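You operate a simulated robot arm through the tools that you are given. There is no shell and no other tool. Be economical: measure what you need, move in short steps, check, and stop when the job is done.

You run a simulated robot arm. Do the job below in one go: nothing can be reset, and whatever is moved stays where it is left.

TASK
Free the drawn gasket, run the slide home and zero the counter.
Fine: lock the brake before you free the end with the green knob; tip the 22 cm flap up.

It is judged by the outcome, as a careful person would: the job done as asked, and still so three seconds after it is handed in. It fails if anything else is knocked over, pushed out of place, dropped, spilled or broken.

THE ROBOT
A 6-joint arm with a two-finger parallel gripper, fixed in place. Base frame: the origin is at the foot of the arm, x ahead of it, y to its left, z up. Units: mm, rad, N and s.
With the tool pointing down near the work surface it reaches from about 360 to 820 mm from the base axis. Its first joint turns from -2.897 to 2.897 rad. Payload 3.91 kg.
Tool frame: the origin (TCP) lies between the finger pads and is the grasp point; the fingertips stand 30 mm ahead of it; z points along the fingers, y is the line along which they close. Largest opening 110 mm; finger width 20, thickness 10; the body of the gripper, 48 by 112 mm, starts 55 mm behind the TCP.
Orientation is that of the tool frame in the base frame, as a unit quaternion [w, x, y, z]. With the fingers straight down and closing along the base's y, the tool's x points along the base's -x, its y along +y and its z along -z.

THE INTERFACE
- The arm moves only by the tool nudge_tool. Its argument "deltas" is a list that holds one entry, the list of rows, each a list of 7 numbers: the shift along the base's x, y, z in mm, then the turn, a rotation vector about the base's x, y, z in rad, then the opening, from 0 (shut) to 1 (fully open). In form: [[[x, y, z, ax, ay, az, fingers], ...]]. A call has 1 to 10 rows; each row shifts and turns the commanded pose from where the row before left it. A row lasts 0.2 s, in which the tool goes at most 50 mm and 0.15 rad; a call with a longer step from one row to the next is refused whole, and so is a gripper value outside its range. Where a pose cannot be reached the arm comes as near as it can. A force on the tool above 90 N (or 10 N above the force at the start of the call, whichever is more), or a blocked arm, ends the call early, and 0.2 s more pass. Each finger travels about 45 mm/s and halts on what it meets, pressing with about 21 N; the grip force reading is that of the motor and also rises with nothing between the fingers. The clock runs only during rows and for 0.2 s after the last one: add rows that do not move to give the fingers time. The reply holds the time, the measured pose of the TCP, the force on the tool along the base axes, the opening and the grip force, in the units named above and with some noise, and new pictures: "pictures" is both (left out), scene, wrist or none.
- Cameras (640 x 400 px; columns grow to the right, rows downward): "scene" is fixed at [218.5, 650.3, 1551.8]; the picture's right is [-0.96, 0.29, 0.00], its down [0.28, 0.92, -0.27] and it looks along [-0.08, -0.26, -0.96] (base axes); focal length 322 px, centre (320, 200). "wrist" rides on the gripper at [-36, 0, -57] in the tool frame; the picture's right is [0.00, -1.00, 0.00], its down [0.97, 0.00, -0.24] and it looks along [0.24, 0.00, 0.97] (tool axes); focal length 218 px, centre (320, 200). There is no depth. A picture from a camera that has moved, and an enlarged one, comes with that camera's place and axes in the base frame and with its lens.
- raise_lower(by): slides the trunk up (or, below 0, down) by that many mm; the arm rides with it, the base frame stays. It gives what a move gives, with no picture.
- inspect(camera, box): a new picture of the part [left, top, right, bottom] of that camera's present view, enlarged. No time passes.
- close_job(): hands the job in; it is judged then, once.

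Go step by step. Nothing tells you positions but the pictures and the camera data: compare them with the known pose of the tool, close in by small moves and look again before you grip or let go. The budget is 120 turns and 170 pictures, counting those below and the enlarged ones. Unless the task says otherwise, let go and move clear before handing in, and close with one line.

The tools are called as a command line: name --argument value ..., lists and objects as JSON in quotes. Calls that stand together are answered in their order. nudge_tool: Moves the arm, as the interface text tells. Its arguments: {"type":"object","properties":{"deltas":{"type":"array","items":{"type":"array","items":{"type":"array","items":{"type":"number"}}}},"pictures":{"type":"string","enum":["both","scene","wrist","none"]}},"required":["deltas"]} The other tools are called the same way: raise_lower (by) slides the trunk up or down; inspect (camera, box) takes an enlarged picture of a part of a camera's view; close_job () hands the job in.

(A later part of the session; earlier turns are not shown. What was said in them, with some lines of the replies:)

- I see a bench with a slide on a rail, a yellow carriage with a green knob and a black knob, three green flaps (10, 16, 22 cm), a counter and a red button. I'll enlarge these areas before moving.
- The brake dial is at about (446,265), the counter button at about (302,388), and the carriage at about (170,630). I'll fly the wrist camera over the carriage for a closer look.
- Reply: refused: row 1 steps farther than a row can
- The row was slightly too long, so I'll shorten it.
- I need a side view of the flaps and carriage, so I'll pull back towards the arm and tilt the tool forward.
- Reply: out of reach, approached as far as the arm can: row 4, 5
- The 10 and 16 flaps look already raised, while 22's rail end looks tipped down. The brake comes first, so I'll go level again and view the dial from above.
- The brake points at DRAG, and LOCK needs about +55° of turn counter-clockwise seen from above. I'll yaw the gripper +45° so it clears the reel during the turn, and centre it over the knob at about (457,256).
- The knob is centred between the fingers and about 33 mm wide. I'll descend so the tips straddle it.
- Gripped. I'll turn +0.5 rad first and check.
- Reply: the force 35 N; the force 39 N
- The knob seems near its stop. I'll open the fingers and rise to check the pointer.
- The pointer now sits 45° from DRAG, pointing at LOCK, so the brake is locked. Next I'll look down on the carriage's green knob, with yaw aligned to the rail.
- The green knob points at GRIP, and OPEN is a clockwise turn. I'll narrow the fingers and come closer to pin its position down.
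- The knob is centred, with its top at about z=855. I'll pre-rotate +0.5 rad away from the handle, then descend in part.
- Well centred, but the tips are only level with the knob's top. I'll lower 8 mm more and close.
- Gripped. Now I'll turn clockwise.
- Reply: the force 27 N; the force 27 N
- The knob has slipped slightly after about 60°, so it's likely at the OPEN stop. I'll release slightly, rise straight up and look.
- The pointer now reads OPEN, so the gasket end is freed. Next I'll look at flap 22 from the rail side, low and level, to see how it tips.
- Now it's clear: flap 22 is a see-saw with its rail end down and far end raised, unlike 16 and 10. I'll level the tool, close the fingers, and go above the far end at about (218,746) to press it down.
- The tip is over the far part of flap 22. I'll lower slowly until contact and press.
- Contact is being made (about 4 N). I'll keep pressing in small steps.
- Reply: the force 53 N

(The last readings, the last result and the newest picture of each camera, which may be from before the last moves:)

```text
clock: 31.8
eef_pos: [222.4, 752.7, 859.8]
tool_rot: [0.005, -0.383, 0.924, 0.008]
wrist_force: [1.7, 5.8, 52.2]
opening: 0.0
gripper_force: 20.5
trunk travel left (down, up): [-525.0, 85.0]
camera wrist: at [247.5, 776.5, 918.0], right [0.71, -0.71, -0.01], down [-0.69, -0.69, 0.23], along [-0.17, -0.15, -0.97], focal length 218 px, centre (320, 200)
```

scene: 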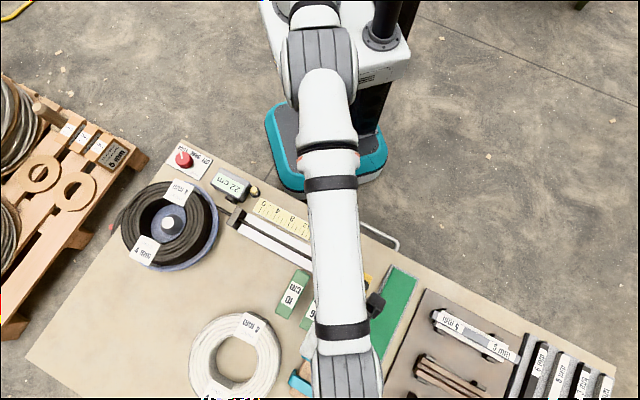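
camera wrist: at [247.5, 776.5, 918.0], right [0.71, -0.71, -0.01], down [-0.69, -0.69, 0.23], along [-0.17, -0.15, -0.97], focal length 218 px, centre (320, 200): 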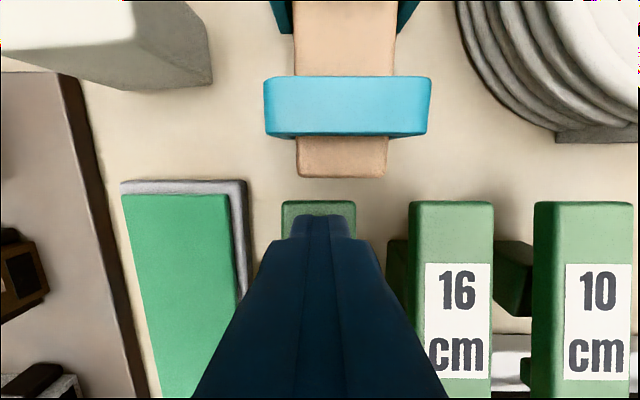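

The flap went down under the tip (it started higher than 16's far end) and is now at a hard stop. I'll back off and check.

nudge_tool --deltas '[[[0, 0, 12, 0, 0, 0, 0], [0, 0, 30, 0, 0, 0, 0], [0, 0, 40, 0, 0, 0, 0], [-25, -25, 20, 0, 0, 0, 0], [-25, -25, 0, 0, 0, 0, 0], [-25, -25, 0, 0, 0, 0, 0], [0, 0, 0, 0, 0, 0, 0]]]' --pictures "wrist"

inspect --camera "wrist" --box '[200, 60, 480, 240]'

```text
clock: 33.4
eef_pos: [145.6, 675.5, 948.8]
tool_rot: [0.0, -0.383, 0.924, 0.0]
wrist_force: [-0.6, 0.3, 0.6]
opening: 0.1
gripper_force: 21.3
trunk travel left (down, up): [-525.0, 85.0]
camera wrist: at [171.1, 700.6, 1006.6], right [0.71, -0.71, 0.0], down [-0.69, -0.69, 0.24], along [-0.17, -0.17, -0.97], focal length 218 px, centre (320, 200)
```

wrist: 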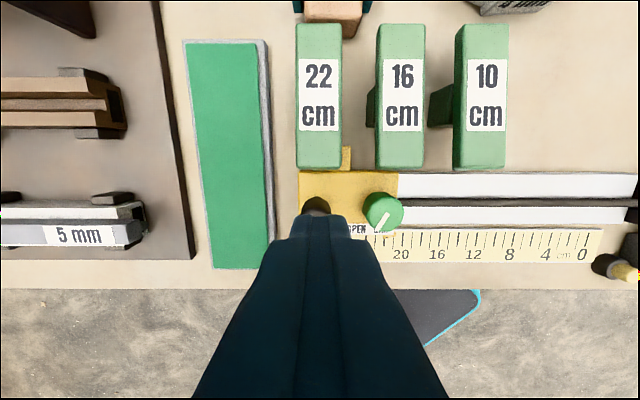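

```text
2.22 times, centred on (340, 150) of wrist
camera zoom: at [171.1, 700.6, 1006.6], right [0.71, -0.71, 0.0], down [-0.69, -0.69, 0.24], along [-0.17, -0.17, -0.97], focal length 485 px, centre (276, 311)
```

zoom: 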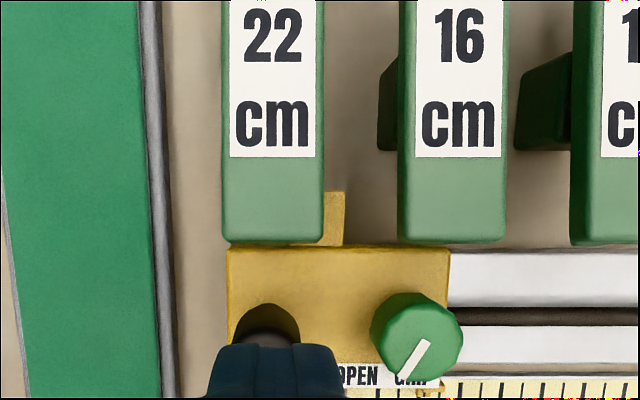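

nudge_tool --deltas '[[[-10, -12, 10, 0.091, -0.091, 0, 0], [-10, -12, 0, 0.091, -0.091, 0, 0], [-10, -12, -5, 0.091, -0.091, 0, 0], [-10, -12, -10, 0.091, -0.091, 0, 0.2], [-10, -12, -10, 0.091, -0.091, 0, 0.4], [-10, -12, -10, 0.091, -0.091, 0, 0.5], [-10, -12, -10, 0.091, -0.091, 0, 0.5], [0, 0, 0, 0, 0, 0, 0.5]]]' --pictures "wrist"

inspect --camera "wrist" --box '[200, 80, 500, 260]'

```text
clock: 35.2
eef_pos: [77.2, 595.5, 914.5]
tool_rot: [0.403, -0.345, 0.831, 0.167]
wrist_force: [-0.4, 0.3, -0.2]
opening: 55.2
gripper_force: 0.1
trunk travel left (down, up): [-525.0, 85.0]
camera wrist: at [61.8, 578.7, 978.9], right [0.71, -0.71, 0.0], down [-0.56, -0.56, -0.61], along [0.43, 0.43, -0.79], focal length 218 px, centre (320, 200)
```

wrist: 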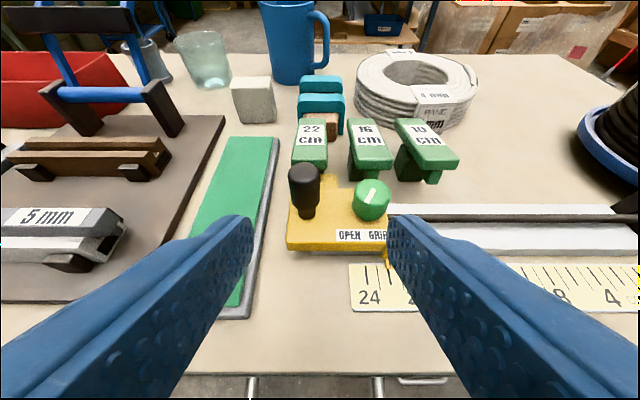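

```text
2.13 times, centred on (350, 170) of wrist
camera zoom: at [61.8, 578.7, 978.9], right [0.71, -0.71, 0.0], down [-0.56, -0.56, -0.61], along [0.43, 0.43, -0.79], focal length 466 px, centre (256, 264)
```

zoom: 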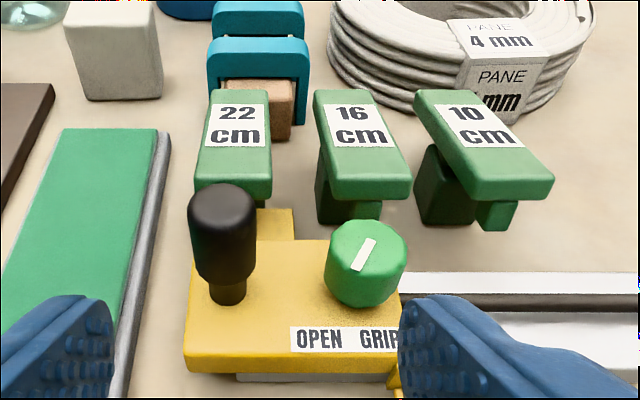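

Flap 22 now sits raised like 16 and 10. Next I'll level the tool above the black handle at about (138,667) to take it.

nudge_tool --deltas '[[[0, 0, 25, -0.091, 0.091, 0, 0.45], [8, 9, 15, -0.091, 0.091, 0, 0.45], [10, 12, 5, -0.091, 0.091, 0, 0.45], [10, 12, 0, -0.091, 0.091, 0, 0.45], [10, 12, 0, -0.091, 0.091, 0, 0.45], [10, 12, 0, -0.091, 0.091, 0, 0.45], [12, 14, 0, -0.091, 0.091, 0, 0.45], [0, 0, 0, 0, 0, 0, 0.45]]]' --pictures "wrist"

```text
clock: 37.0
eef_pos: [135.0, 665.8, 961.6]
tool_rot: [0.0, -0.384, 0.923, 0.002]
wrist_force: [-0.1, -0.2, 0.5]
opening: 49.7
gripper_force: 0.1
trunk travel left (down, up): [-525.0, 85.0]
camera wrist: at [161.0, 691.6, 1018.2], right [0.71, -0.71, 0.0], down [-0.68, -0.69, 0.24], along [-0.17, -0.17, -0.97], focal length 218 px, centre (320, 200)
```

wrist: 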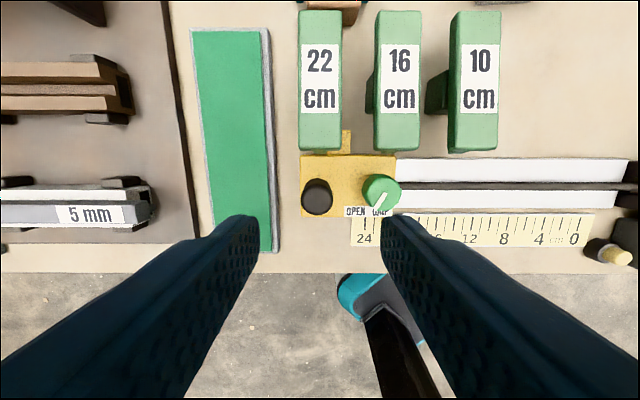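

nudge_tool --deltas '[[[1, 4, -25, 0, 0, 0, 0.36], [0, 0, -22, 0, 0, 0, 0.36], [0, 0, 0, 0, 0, 0, 0.36]]]' --pictures "wrist"

```text
clock: 37.8
eef_pos: [137.4, 672.2, 913.5]
tool_rot: [-0.001, -0.383, 0.924, 0.002]
wrist_force: [0.0, 0.1, -0.5]
opening: 39.8
gripper_force: 0.0
trunk travel left (down, up): [-525.0, 85.0]
camera wrist: at [163.3, 696.1, 971.0], right [0.71, -0.71, 0.0], down [-0.69, -0.69, 0.24], along [-0.17, -0.17, -0.97], focal length 218 px, centre (320, 200)
```

wrist: 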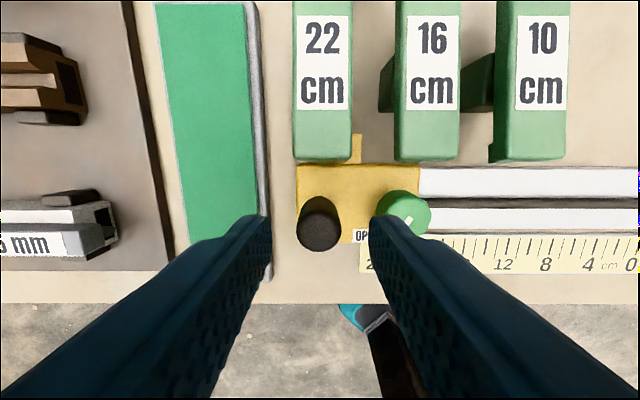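

nudge_tool --deltas '[[[0, 0, -14, 0, 0, 0, 0.36], [0, 0, -14, 0, 0, 0, 0.36], [0, 0, 0, 0, 0, 0, 0.05], [0, 0, 0, 0, 0, 0, 0.05], [0, 0, 0, 0, 0, 0, 0.05]]]' --pictures "wrist"

```text
clock: 39.0
eef_pos: [137.2, 671.8, 887.6]
tool_rot: [0.0, -0.383, 0.924, 0.0]
wrist_force: [-0.1, 0.2, -3.2]
opening: 23.1
gripper_force: 45.1
trunk travel left (down, up): [-525.0, 85.0]
camera wrist: at [162.9, 697.5, 943.8], right [0.71, -0.71, 0.0], down [-0.69, -0.69, 0.24], along [-0.17, -0.17, -0.97], focal length 218 px, centre (320, 200)
```

wrist: 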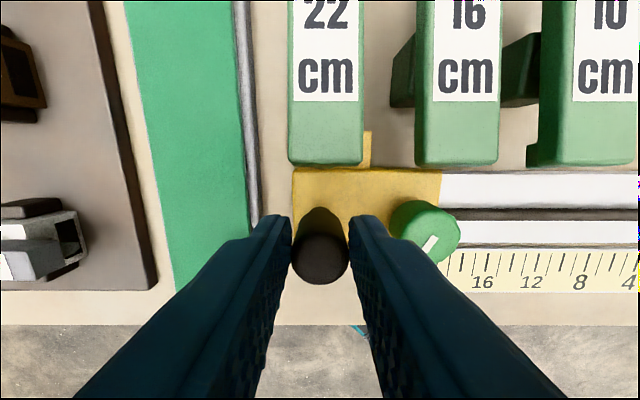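

Handle gripped. I'll drag along the rail towards 0, starting with a small test.

nudge_tool --deltas '[[[7, -7.1, 0, 0, 0, 0, 0.05], [10.5, -10.6, 0, 0, 0, 0, 0.05], [10.5, -10.6, 0, 0, 0, 0, 0.05]]]' --pictures "wrist"

```text
clock: 39.8
eef_pos: [166.1, 642.7, 886.6]
tool_rot: [0.0, -0.383, 0.924, 0.001]
wrist_force: [3.2, 0.7, 6.3]
opening: 22.9
gripper_force: 44.8
trunk travel left (down, up): [-525.0, 85.0]
camera wrist: at [192.4, 667.8, 943.9], right [0.71, -0.71, 0.0], down [-0.69, -0.69, 0.24], along [-0.17, -0.17, -0.97], focal length 218 px, centre (320, 200)
```

wrist: 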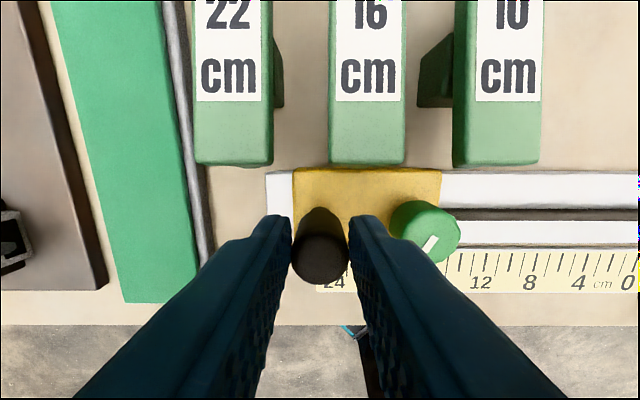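

It slides freely. I'll continue in larger steps.

nudge_tool --deltas '[[[18, -18.1, 0, 0, 0, 0, 0.05], [18, -18.1, 0, 0, 0, 0, 0.05], [18, -18.1, 0, 0, 0, 0, 0.05], [18, -18.1, 0, 0, 0, 0, 0.05], [18, -18.1, 0, 0, 0, 0, 0.05]]]' --pictures "wrist"

```text
clock: 41.0
eef_pos: [256.7, 551.2, 884.7]
tool_rot: [0.001, -0.383, 0.924, 0.003]
wrist_force: [13.6, 12.1, 25.3]
opening: 23.2
gripper_force: 44.7
trunk travel left (down, up): [-525.0, 85.0]
camera wrist: at [283.1, 575.9, 942.9], right [0.71, -0.71, 0.0], down [-0.69, -0.69, 0.24], along [-0.17, -0.17, -0.97], focal length 218 px, centre (320, 200)
```

wrist: 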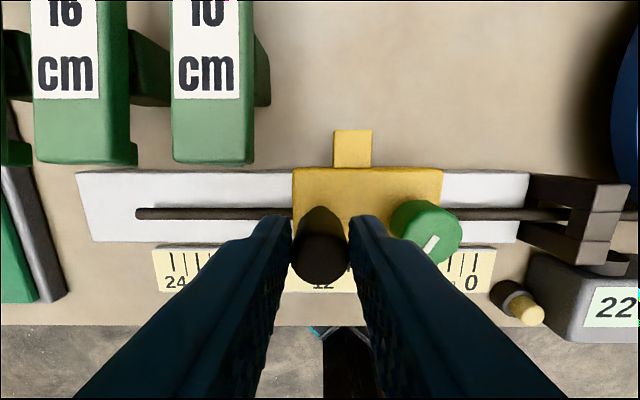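

Side and vertical forces are building up, so I'll re-centre slightly and continue.

nudge_tool --deltas '[[[14, -12, 1, 0, 0, 0, 0.05], [14, -13.5, 1, 0, 0, 0, 0.05]]]' --pictures "wrist"

```text
clock: 41.6
eef_pos: [284.4, 523.3, 885.4]
tool_rot: [-0.001, -0.384, 0.923, 0.0]
wrist_force: [10.5, 9.0, 3.1]
opening: 22.8
gripper_force: 44.7
trunk travel left (down, up): [-525.0, 85.0]
camera wrist: at [310.3, 549.2, 942.4], right [0.71, -0.71, 0.0], down [-0.69, -0.69, 0.24], along [-0.17, -0.17, -0.97], focal length 218 px, centre (320, 200)
```

wrist: 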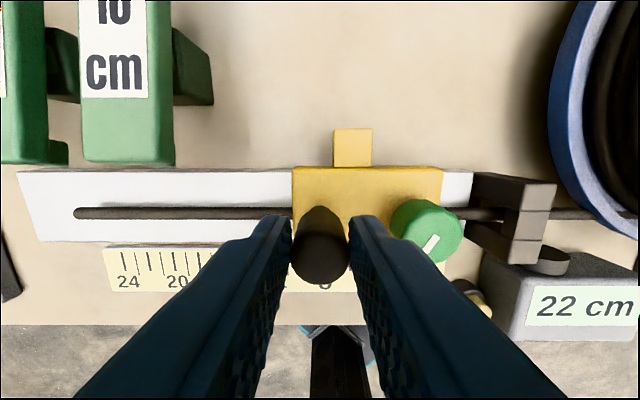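

nudge_tool --deltas '[[[5, -3.5, 0, 0, 0, 0, 0.05], [4, -4, 0, 0, 0, 0, 0.05], [3, -3, 0, 0, 0, 0, 0.05]]]' --pictures "wrist"

```text
clock: 42.4
eef_pos: [291.8, 515.9, 885.9]
tool_rot: [-0.001, -0.383, 0.924, -0.001]
wrist_force: [-16.6, 8.3, 0.6]
opening: 23.0
gripper_force: 45.4
trunk travel left (down, up): [-525.0, 85.0]
camera wrist: at [318.4, 541.1, 942.3], right [0.71, -0.71, 0.0], down [-0.68, -0.69, 0.24], along [-0.17, -0.17, -0.97], focal length 218 px, centre (320, 200)
```

wrist: 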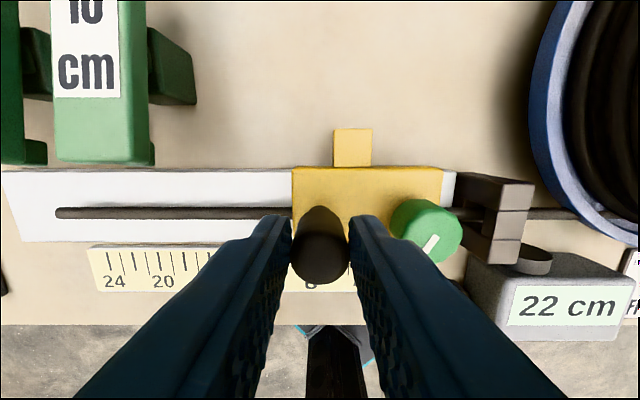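

nudge_tool --deltas '[[[2, -2, 0, 0, 0, 0, 0.05], [2, -2, 0, 0, 0, 0, 0.05]]]' --pictures "none"

inspect --camera "wrist" --box '[240, 110, 560, 310]'

```text
clock: 43.0
eef_pos: [292.5, 514.9, 885.3]
tool_rot: [0.0, -0.384, 0.923, -0.001]
wrist_force: [-47.0, 27.0, -17.4]
opening: 23.2
gripper_force: 44.9
trunk travel left (down, up): [-525.0, 85.0]
```

```text
2.00 times, centred on (400, 210) of wrist
camera zoom: at [318.4, 540.9, 942.5], right [0.71, -0.7, 0.0], down [-0.68, -0.69, 0.24], along [-0.17, -0.17, -0.97], focal length 436 px, centre (160, 180)
```

zoom: 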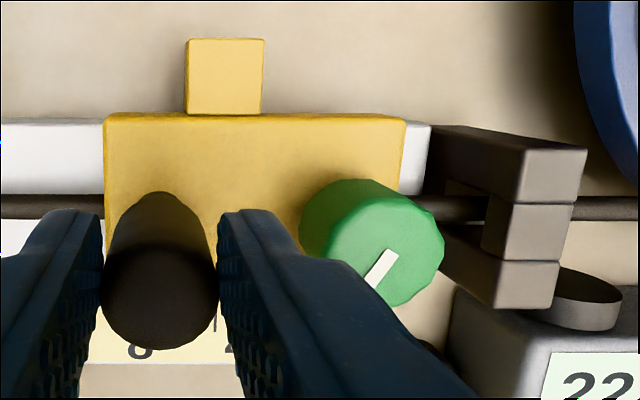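

It's hard against the stop after about 220 mm of travel. I'll relieve the push, release, rise and check the pointer.

nudge_tool --deltas '[[[-2.5, 2, 1, 0, 0, 0, 0.05], [0, 0, 0, 0, 0, 0, 0.36], [0, 0, 0, 0, 0, 0, 0.36], [0, 0, 20, 0, 0, 0, 0.36], [0, 0, 40, 0, 0, 0, 0.36], [0, 0, 30, 0, 0, 0, 0.36], [0, 0, 0, 0, 0, 0, 0.36]]]' --pictures "both"

inspect --camera "wrist" --box '[260, 110, 580, 310]'

```text
clock: 44.6
eef_pos: [296.4, 513.1, 977.8]
tool_rot: [0.0, -0.383, 0.924, 0.0]
wrist_force: [0.2, -0.5, 0.0]
opening: 39.4
gripper_force: 0.0
trunk travel left (down, up): [-525.0, 85.0]
camera wrist: at [322.6, 537.9, 1034.9], right [0.71, -0.71, 0.0], down [-0.69, -0.69, 0.24], along [-0.17, -0.17, -0.97], focal length 218 px, centre (320, 200)
```

scene: 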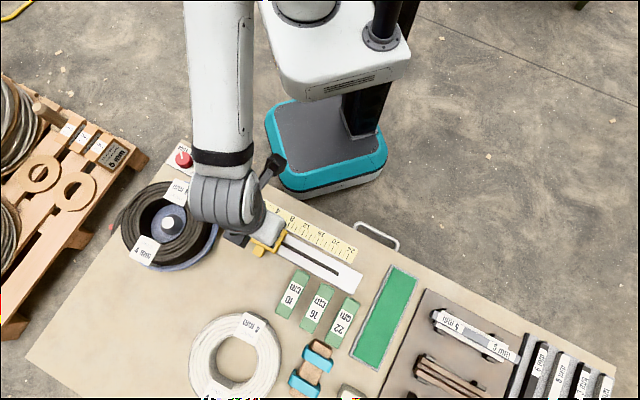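
wrist: 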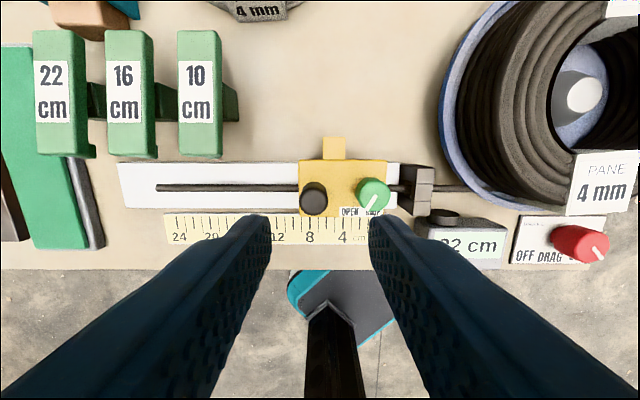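

```text
2.00 times, centred on (420, 210) of wrist
camera zoom: at [322.6, 537.9, 1034.9], right [0.71, -0.71, 0.0], down [-0.69, -0.69, 0.24], along [-0.17, -0.17, -0.97], focal length 436 px, centre (120, 180)
```

zoom: 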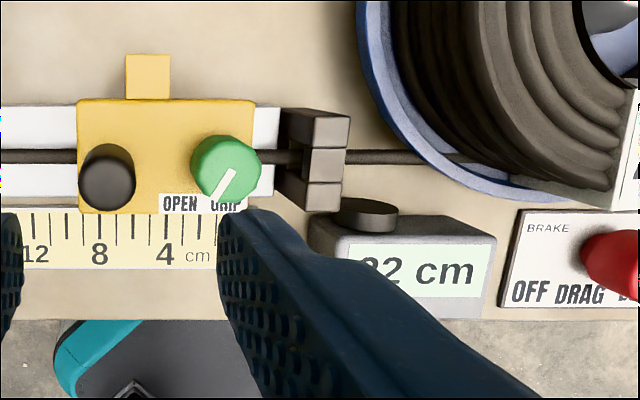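

Next I'll check the pointer at 0 and view the counter's controls.

nudge_tool --deltas '[[[10, -33, 0, 0, 0, 0, 0.2], [10, -33, 0, 0, 0, 0, 0], [5, -30, 0, 0, 0, 0, 0], [0, 0, 0, 0, 0, 0, 0]]]' --pictures "wrist"

inspect --camera "wrist" --box '[200, 60, 440, 220]'

```text
clock: 45.6
eef_pos: [323.0, 416.9, 975.5]
tool_rot: [0.0, -0.383, 0.924, 0.001]
wrist_force: [0.2, 0.5, 0.3]
opening: 0.2
gripper_force: 20.9
trunk travel left (down, up): [-525.0, 85.0]
camera wrist: at [348.4, 441.7, 1032.9], right [0.71, -0.71, 0.0], down [-0.69, -0.69, 0.24], along [-0.17, -0.17, -0.97], focal length 218 px, centre (320, 200)
```

wrist: 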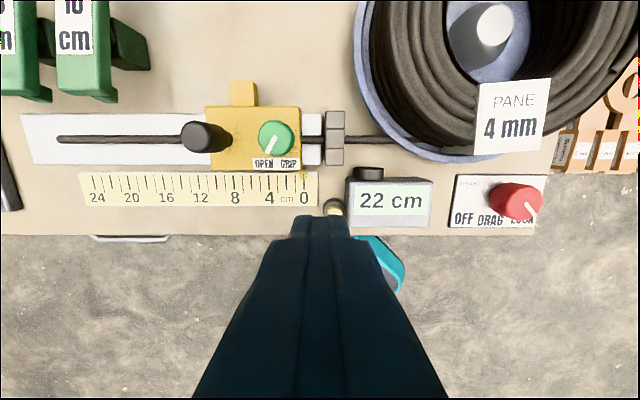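

```text
2.50 times, centred on (320, 140) of wrist
camera zoom: at [348.4, 441.7, 1032.9], right [0.71, -0.71, 0.0], down [-0.69, -0.69, 0.24], along [-0.17, -0.17, -0.97], focal length 546 px, centre (320, 350)
```

zoom: 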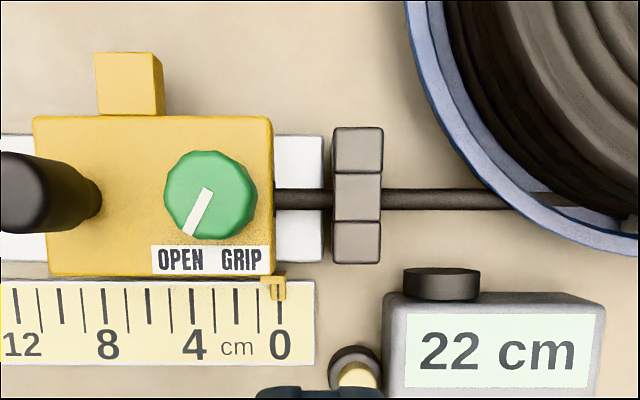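

The pointer reads 0. The cream-capped post by the counter looks like its reset button, so I'll shift back to see it unobstructed.

nudge_tool --deltas '[[[-25, -25, -25, 0, 0, 0, 0], [-5, -5, -20, 0, 0, 0, 0], [0, 0, 0, 0, 0, 0, 0]]]' --pictures "wrist"

inspect --camera "wrist" --box '[260, 80, 460, 220]'

```text
clock: 46.4
eef_pos: [290.6, 386.1, 932.5]
tool_rot: [0.0, -0.384, 0.924, 0.0]
wrist_force: [-0.2, 0.2, -0.6]
opening: 0.0
gripper_force: 20.9
trunk travel left (down, up): [-525.0, 85.0]
camera wrist: at [317.5, 410.2, 989.6], right [0.71, -0.71, 0.0], down [-0.69, -0.69, 0.24], along [-0.17, -0.17, -0.97], focal length 218 px, centre (320, 200)
```

wrist: 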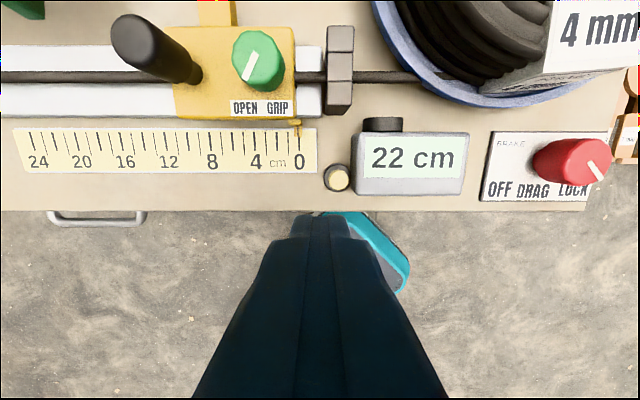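

```text
2.86 times, centred on (360, 150) of wrist
camera zoom: at [317.5, 410.2, 989.6], right [0.71, -0.71, 0.0], down [-0.69, -0.69, 0.24], along [-0.17, -0.17, -0.97], focal length 624 px, centre (206, 343)
```

zoom: 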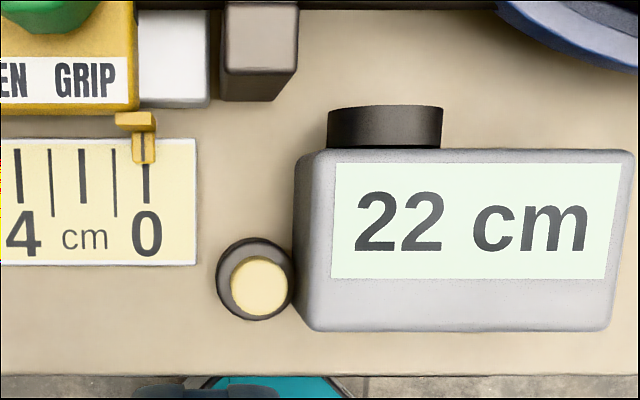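

The reset button is a cream cap in a black collar at about (310,383), right beside the counter. I'll aim 4–5 mm to its left so the closed fingers clear the counter body.

nudge_tool --deltas '[[[16, 1, -10, 0, 0, 0, 0], [0, 0, -25, 0, 0, 0, 0], [0, 0, 0, 0, 0, 0, 0]]]' --pictures "both"

inspect --camera "wrist" --box '[260, 150, 420, 270]'

```text
clock: 47.2
eef_pos: [306.2, 387.7, 899.8]
tool_rot: [0.0, -0.384, 0.923, 0.001]
wrist_force: [-0.5, -0.2, 0.6]
opening: 0.0
gripper_force: 21.1
trunk travel left (down, up): [-525.0, 85.0]
camera wrist: at [333.1, 412.4, 956.1], right [0.71, -0.71, 0.0], down [-0.69, -0.69, 0.24], along [-0.17, -0.17, -0.97], focal length 218 px, centre (320, 200)
```

scene: 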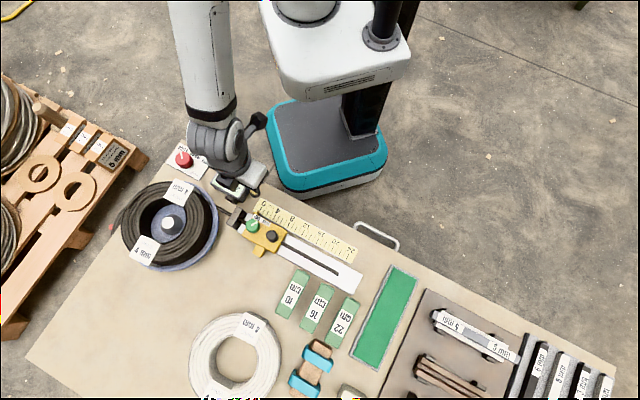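
wrist: 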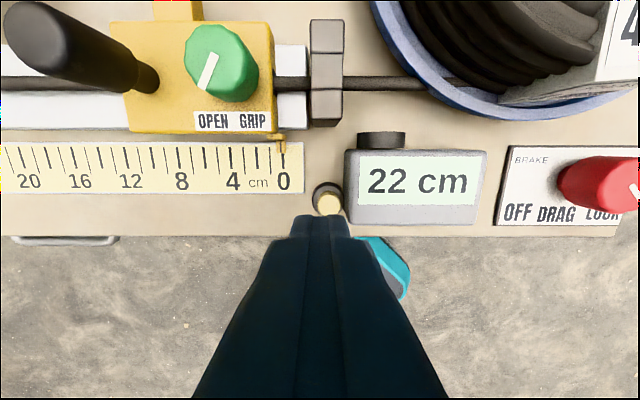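

```text
3.33 times, centred on (340, 210) of wrist
camera zoom: at [333.1, 412.4, 956.1], right [0.71, -0.71, 0.0], down [-0.69, -0.69, 0.24], along [-0.17, -0.17, -0.97], focal length 728 px, centre (253, 167)
```

zoom: 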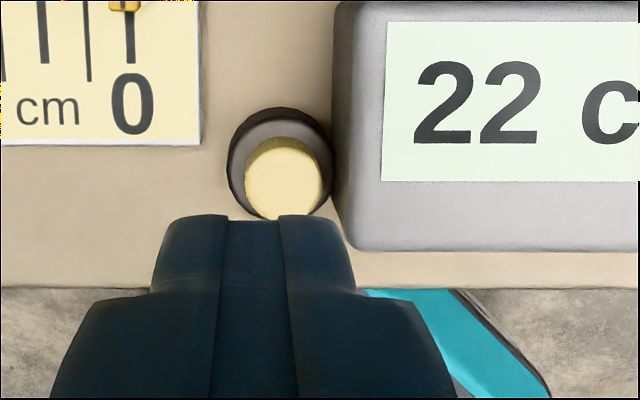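

nudge_tool --deltas '[[[1, -1, -20, 0, 0, 0, 0], [0, 0, -15, 0, 0, 0, 0], [0, 0, -5, 0, 0, 0, 0], [0, 0, 0, 0, 0, 0, 0]]]' --pictures "wrist"

inspect --camera "wrist" --box '[260, 150, 420, 270]'

```text
clock: 48.2
eef_pos: [307.6, 387.5, 858.9]
tool_rot: [0.0, -0.383, 0.924, 0.001]
wrist_force: [-0.6, 0.8, 0.1]
opening: 0.0
gripper_force: 20.8
trunk travel left (down, up): [-525.0, 85.0]
camera wrist: at [333.6, 412.0, 915.0], right [0.71, -0.71, 0.0], down [-0.69, -0.69, 0.24], along [-0.17, -0.17, -0.97], focal length 218 px, centre (320, 200)
```

wrist: 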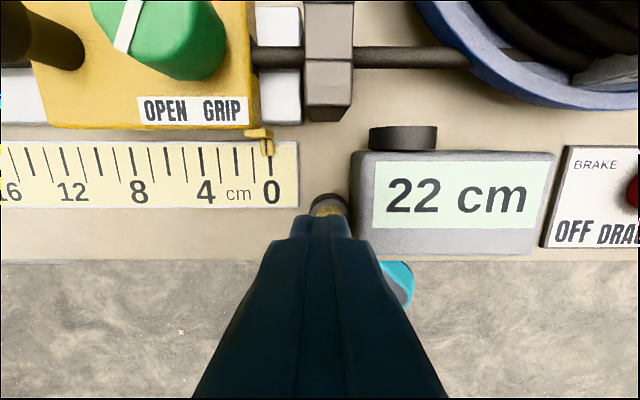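

```text
3.33 times, centred on (340, 210) of wrist
camera zoom: at [333.6, 412.0, 915.0], right [0.71, -0.71, 0.0], down [-0.69, -0.69, 0.24], along [-0.17, -0.17, -0.97], focal length 728 px, centre (253, 167)
```

zoom: 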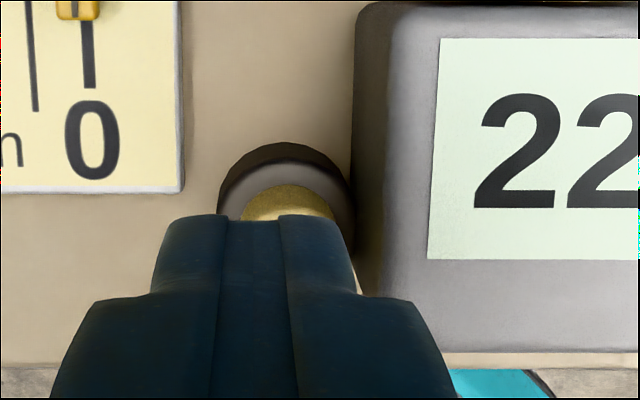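

Clear of the counter and over the cap. I'll press in small steps.

nudge_tool --deltas '[[[0, 0, -4, 0, 0, 0, 0], [0, 0, -3, 0, 0, 0, 0], [0, 0, -2, 0, 0, 0, 0]]]' --pictures "wrist"

```text
clock: 49.0
eef_pos: [308.3, 387.7, 848.9]
tool_rot: [-0.001, -0.383, 0.924, 0.0]
wrist_force: [-0.2, 0.7, 0.2]
opening: 0.2
gripper_force: 21.4
trunk travel left (down, up): [-525.0, 85.0]
camera wrist: at [334.2, 412.3, 906.0], right [0.71, -0.71, 0.0], down [-0.69, -0.69, 0.24], along [-0.17, -0.17, -0.97], focal length 218 px, centre (320, 200)
```

wrist: 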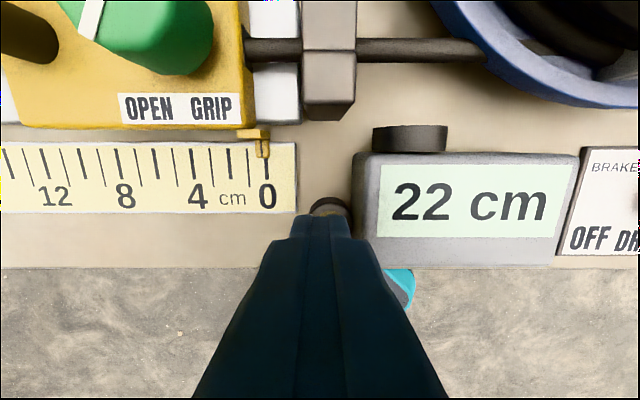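

nudge_tool --deltas '[[[0, 0, -2, 0, 0, 0, 0], [0, 0, -2, 0, 0, 0, 0], [0, 0, -2, 0, 0, 0, 0]]]' --pictures "wrist"

inspect --camera "wrist" --box '[260, 150, 420, 270]'

```text
clock: 49.8
eef_pos: [307.9, 385.6, 842.3]
tool_rot: [-0.001, -0.383, 0.924, 0.002]
wrist_force: [-0.5, 0.2, 0.1]
opening: 0.0
gripper_force: 20.9
trunk travel left (down, up): [-525.0, 85.0]
camera wrist: at [333.9, 411.0, 899.7], right [0.71, -0.71, 0.0], down [-0.69, -0.69, 0.24], along [-0.17, -0.17, -0.97], focal length 218 px, centre (320, 200)
```

wrist: 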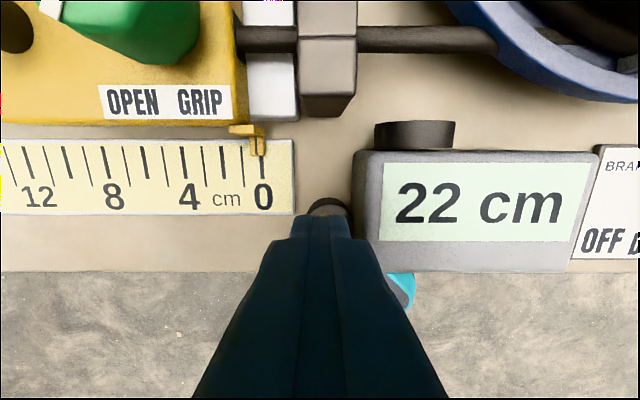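

```text
3.33 times, centred on (340, 210) of wrist
camera zoom: at [333.9, 411.0, 899.7], right [0.71, -0.71, 0.0], down [-0.69, -0.69, 0.24], along [-0.17, -0.17, -0.97], focal length 728 px, centre (253, 167)
```

zoom: 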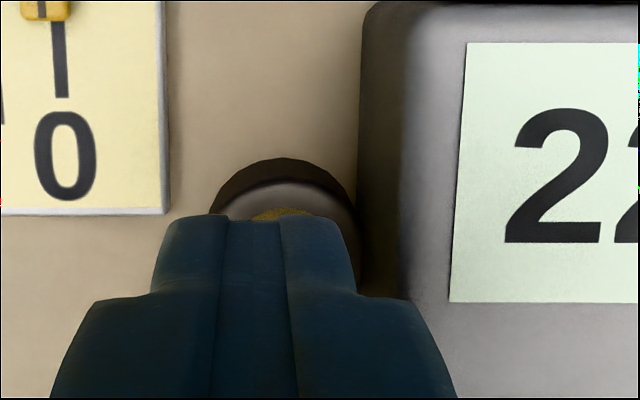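

Still no contact, so the cap must sit lower than I thought. I'll continue down gently.

nudge_tool --deltas '[[[0, 0, -2, 0, 0, 0, 0], [0, 0, -2, 0, 0, 0, 0], [0, 0, -1, 0, 0, 0, 0]]]' --pictures "wrist"

```text
clock: 50.6
eef_pos: [308.9, 384.6, 837.2]
tool_rot: [0.0, -0.384, 0.923, 0.0]
wrist_force: [1.2, 0.7, 0.0]
opening: 0.0
gripper_force: 21.8
trunk travel left (down, up): [-525.0, 85.0]
camera wrist: at [334.2, 410.7, 895.0], right [0.71, -0.71, 0.0], down [-0.69, -0.69, 0.24], along [-0.17, -0.17, -0.97], focal length 218 px, centre (320, 200)
```

wrist: 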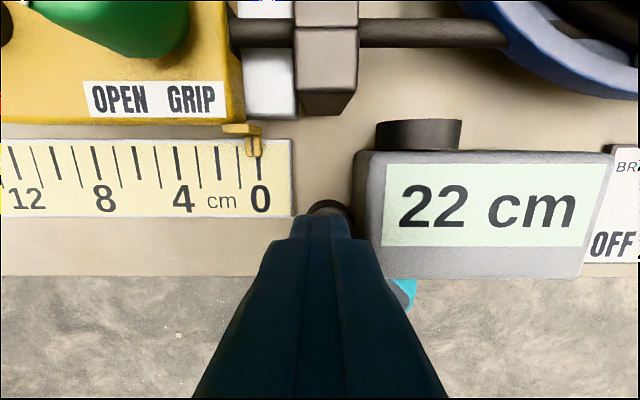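

nudge_tool --deltas '[[[0, -1, -2, 0, 0, 0, 0], [0, -1, -2, 0, 0, 0, 0]]]' --pictures "wrist"

inspect --camera "scene" --box '[190, 140, 310, 220]'

```text
clock: 51.2
eef_pos: [308.1, 384.0, 834.1]
tool_rot: [0.0, -0.383, 0.924, 0.0]
wrist_force: [1.3, 2.3, 1.4]
opening: 0.2
gripper_force: 20.5
trunk travel left (down, up): [-525.0, 85.0]
camera wrist: at [334.0, 409.2, 891.6], right [0.71, -0.71, 0.0], down [-0.69, -0.69, 0.24], along [-0.17, -0.17, -0.97], focal length 218 px, centre (320, 200)
```

wrist: 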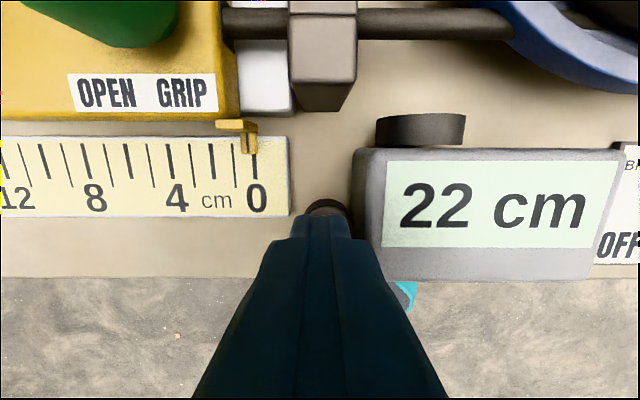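

```text
5.00 times, centred on (250, 180) of scene
camera zoom: at [218.5, 650.3, 1551.8], right [-0.96, 0.29, 0.0], down [0.28, 0.92, -0.27], along [-0.08, -0.26, -0.96], focal length 1610 px, centre (670, 300)
```

zoom: 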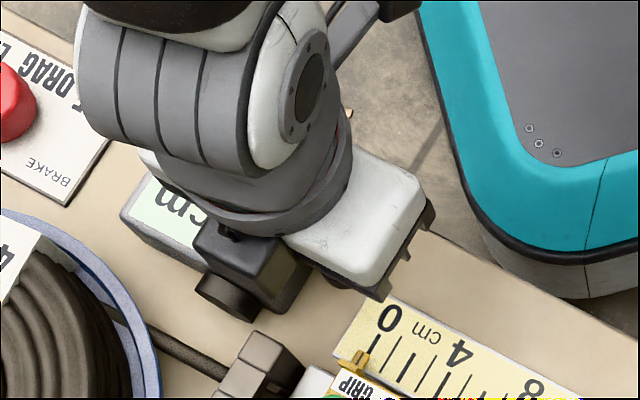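

Light contact is starting. I'll press further.

nudge_tool --deltas '[[[0, 0, -1.5, 0, 0, 0, 0], [0, 0, -1.5, 0, 0, 0, 0], [0, 0, -1, 0, 0, 0, 0]]]' --pictures "wrist"

```text
clock: 52.0
eef_pos: [309.2, 385.0, 830.6]
tool_rot: [-0.001, -0.384, 0.923, 0.001]
wrist_force: [-2.1, 0.6, 3.5]
opening: 0.0
gripper_force: 21.4
trunk travel left (down, up): [-525.0, 85.0]
camera wrist: at [334.1, 409.5, 887.5], right [0.71, -0.71, 0.0], down [-0.69, -0.69, 0.24], along [-0.17, -0.17, -0.97], focal length 218 px, centre (320, 200)
```

wrist: 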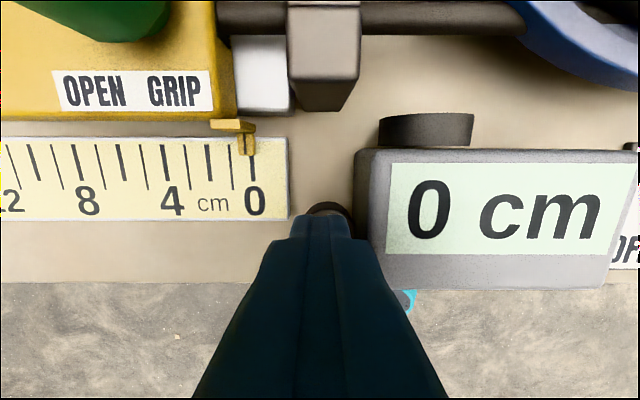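

The counter reads 0 cm. I'll withdraw straight up and make a final check.

nudge_tool --deltas '[[[0, 0, 15, 0, 0, 0, 0], [0, 0, 40, 0, 0, 0, 0], [0, 0, 45, 0, 0, 0, 0], [-20, -20, 40, 0, 0, 0, 0], [-30, -20, 30, 0, 0, 0, 0], [-30, 0, 30, 0, 0, 0, 0], [0, 0, 0, 0, 0, 0, 0]]]' --pictures "both"

inspect --camera "scene" --box '[150, 140, 390, 380]'

inspect --camera "wrist" --box '[200, 0, 600, 250]'

```text
clock: 53.6
eef_pos: [224.3, 343.4, 1030.3]
tool_rot: [0.0, -0.383, 0.924, 0.0]
wrist_force: [-0.2, 0.2, -0.2]
opening: 0.1
gripper_force: 21.0
trunk travel left (down, up): [-525.0, 85.0]
camera wrist: at [250.1, 368.6, 1087.8], right [0.71, -0.71, 0.0], down [-0.69, -0.69, 0.24], along [-0.17, -0.17, -0.97], focal length 218 px, centre (320, 200)
```

scene: 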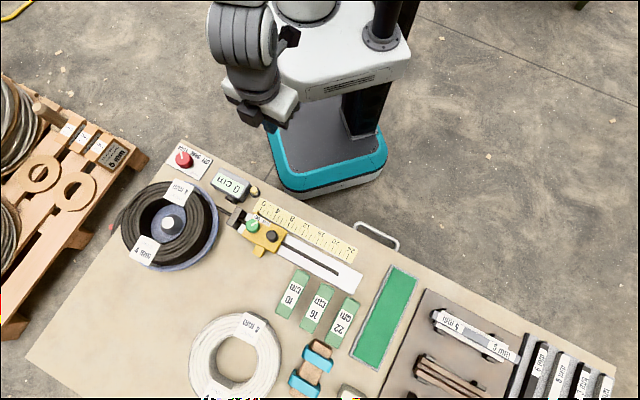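
wrist: 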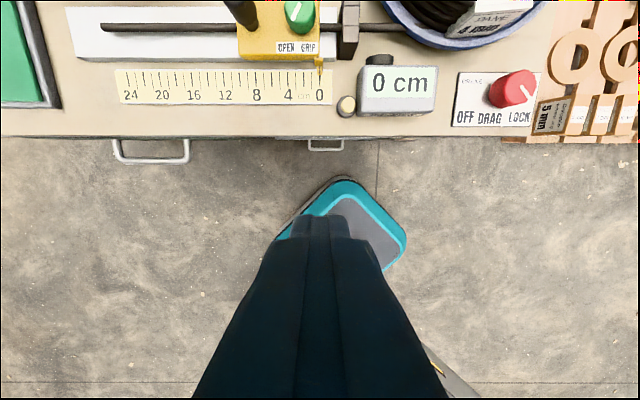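

```text
1.67 times, centred on (270, 260) of scene
camera zoom: at [218.5, 650.3, 1551.8], right [-0.96, 0.29, 0.0], down [0.28, 0.92, -0.27], along [-0.08, -0.26, -0.96], focal length 537 px, centre (403, 100)
```

zoom: 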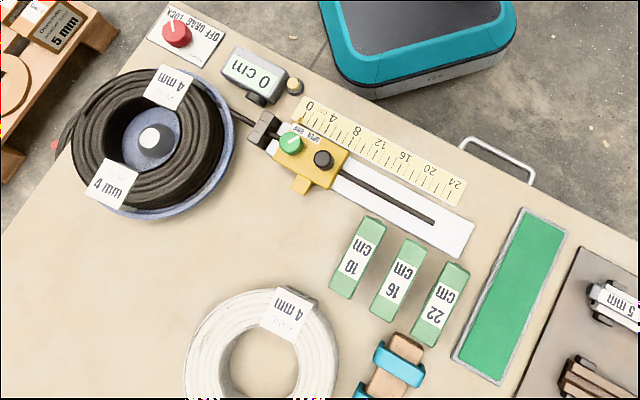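

```text
1.60 times, centred on (400, 125) of wrist
camera zoom: at [250.1, 368.6, 1087.8], right [0.71, -0.71, 0.0], down [-0.69, -0.69, 0.24], along [-0.17, -0.17, -0.97], focal length 349 px, centre (192, 320)
```

zoom: 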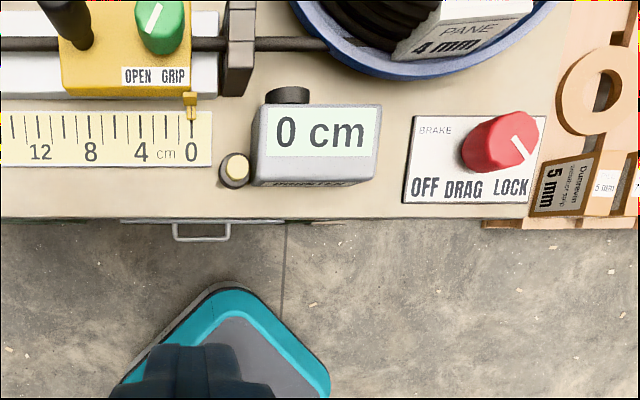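

The brake is at LOCK, the green knob at OPEN, flap 22 is up, the slide is at 0 and the counter reads 0 cm. Nothing else has moved and the arm is clear, so I'm handing in.

close_job

```text
The job is handed in.
```

I locked the brake first, then freed the gasket end with the green knob. After that I tipped the 22 cm flap up, ran the slide home to 0 and zeroed the counter (it reads 0 cm); nothing else was disturbed.
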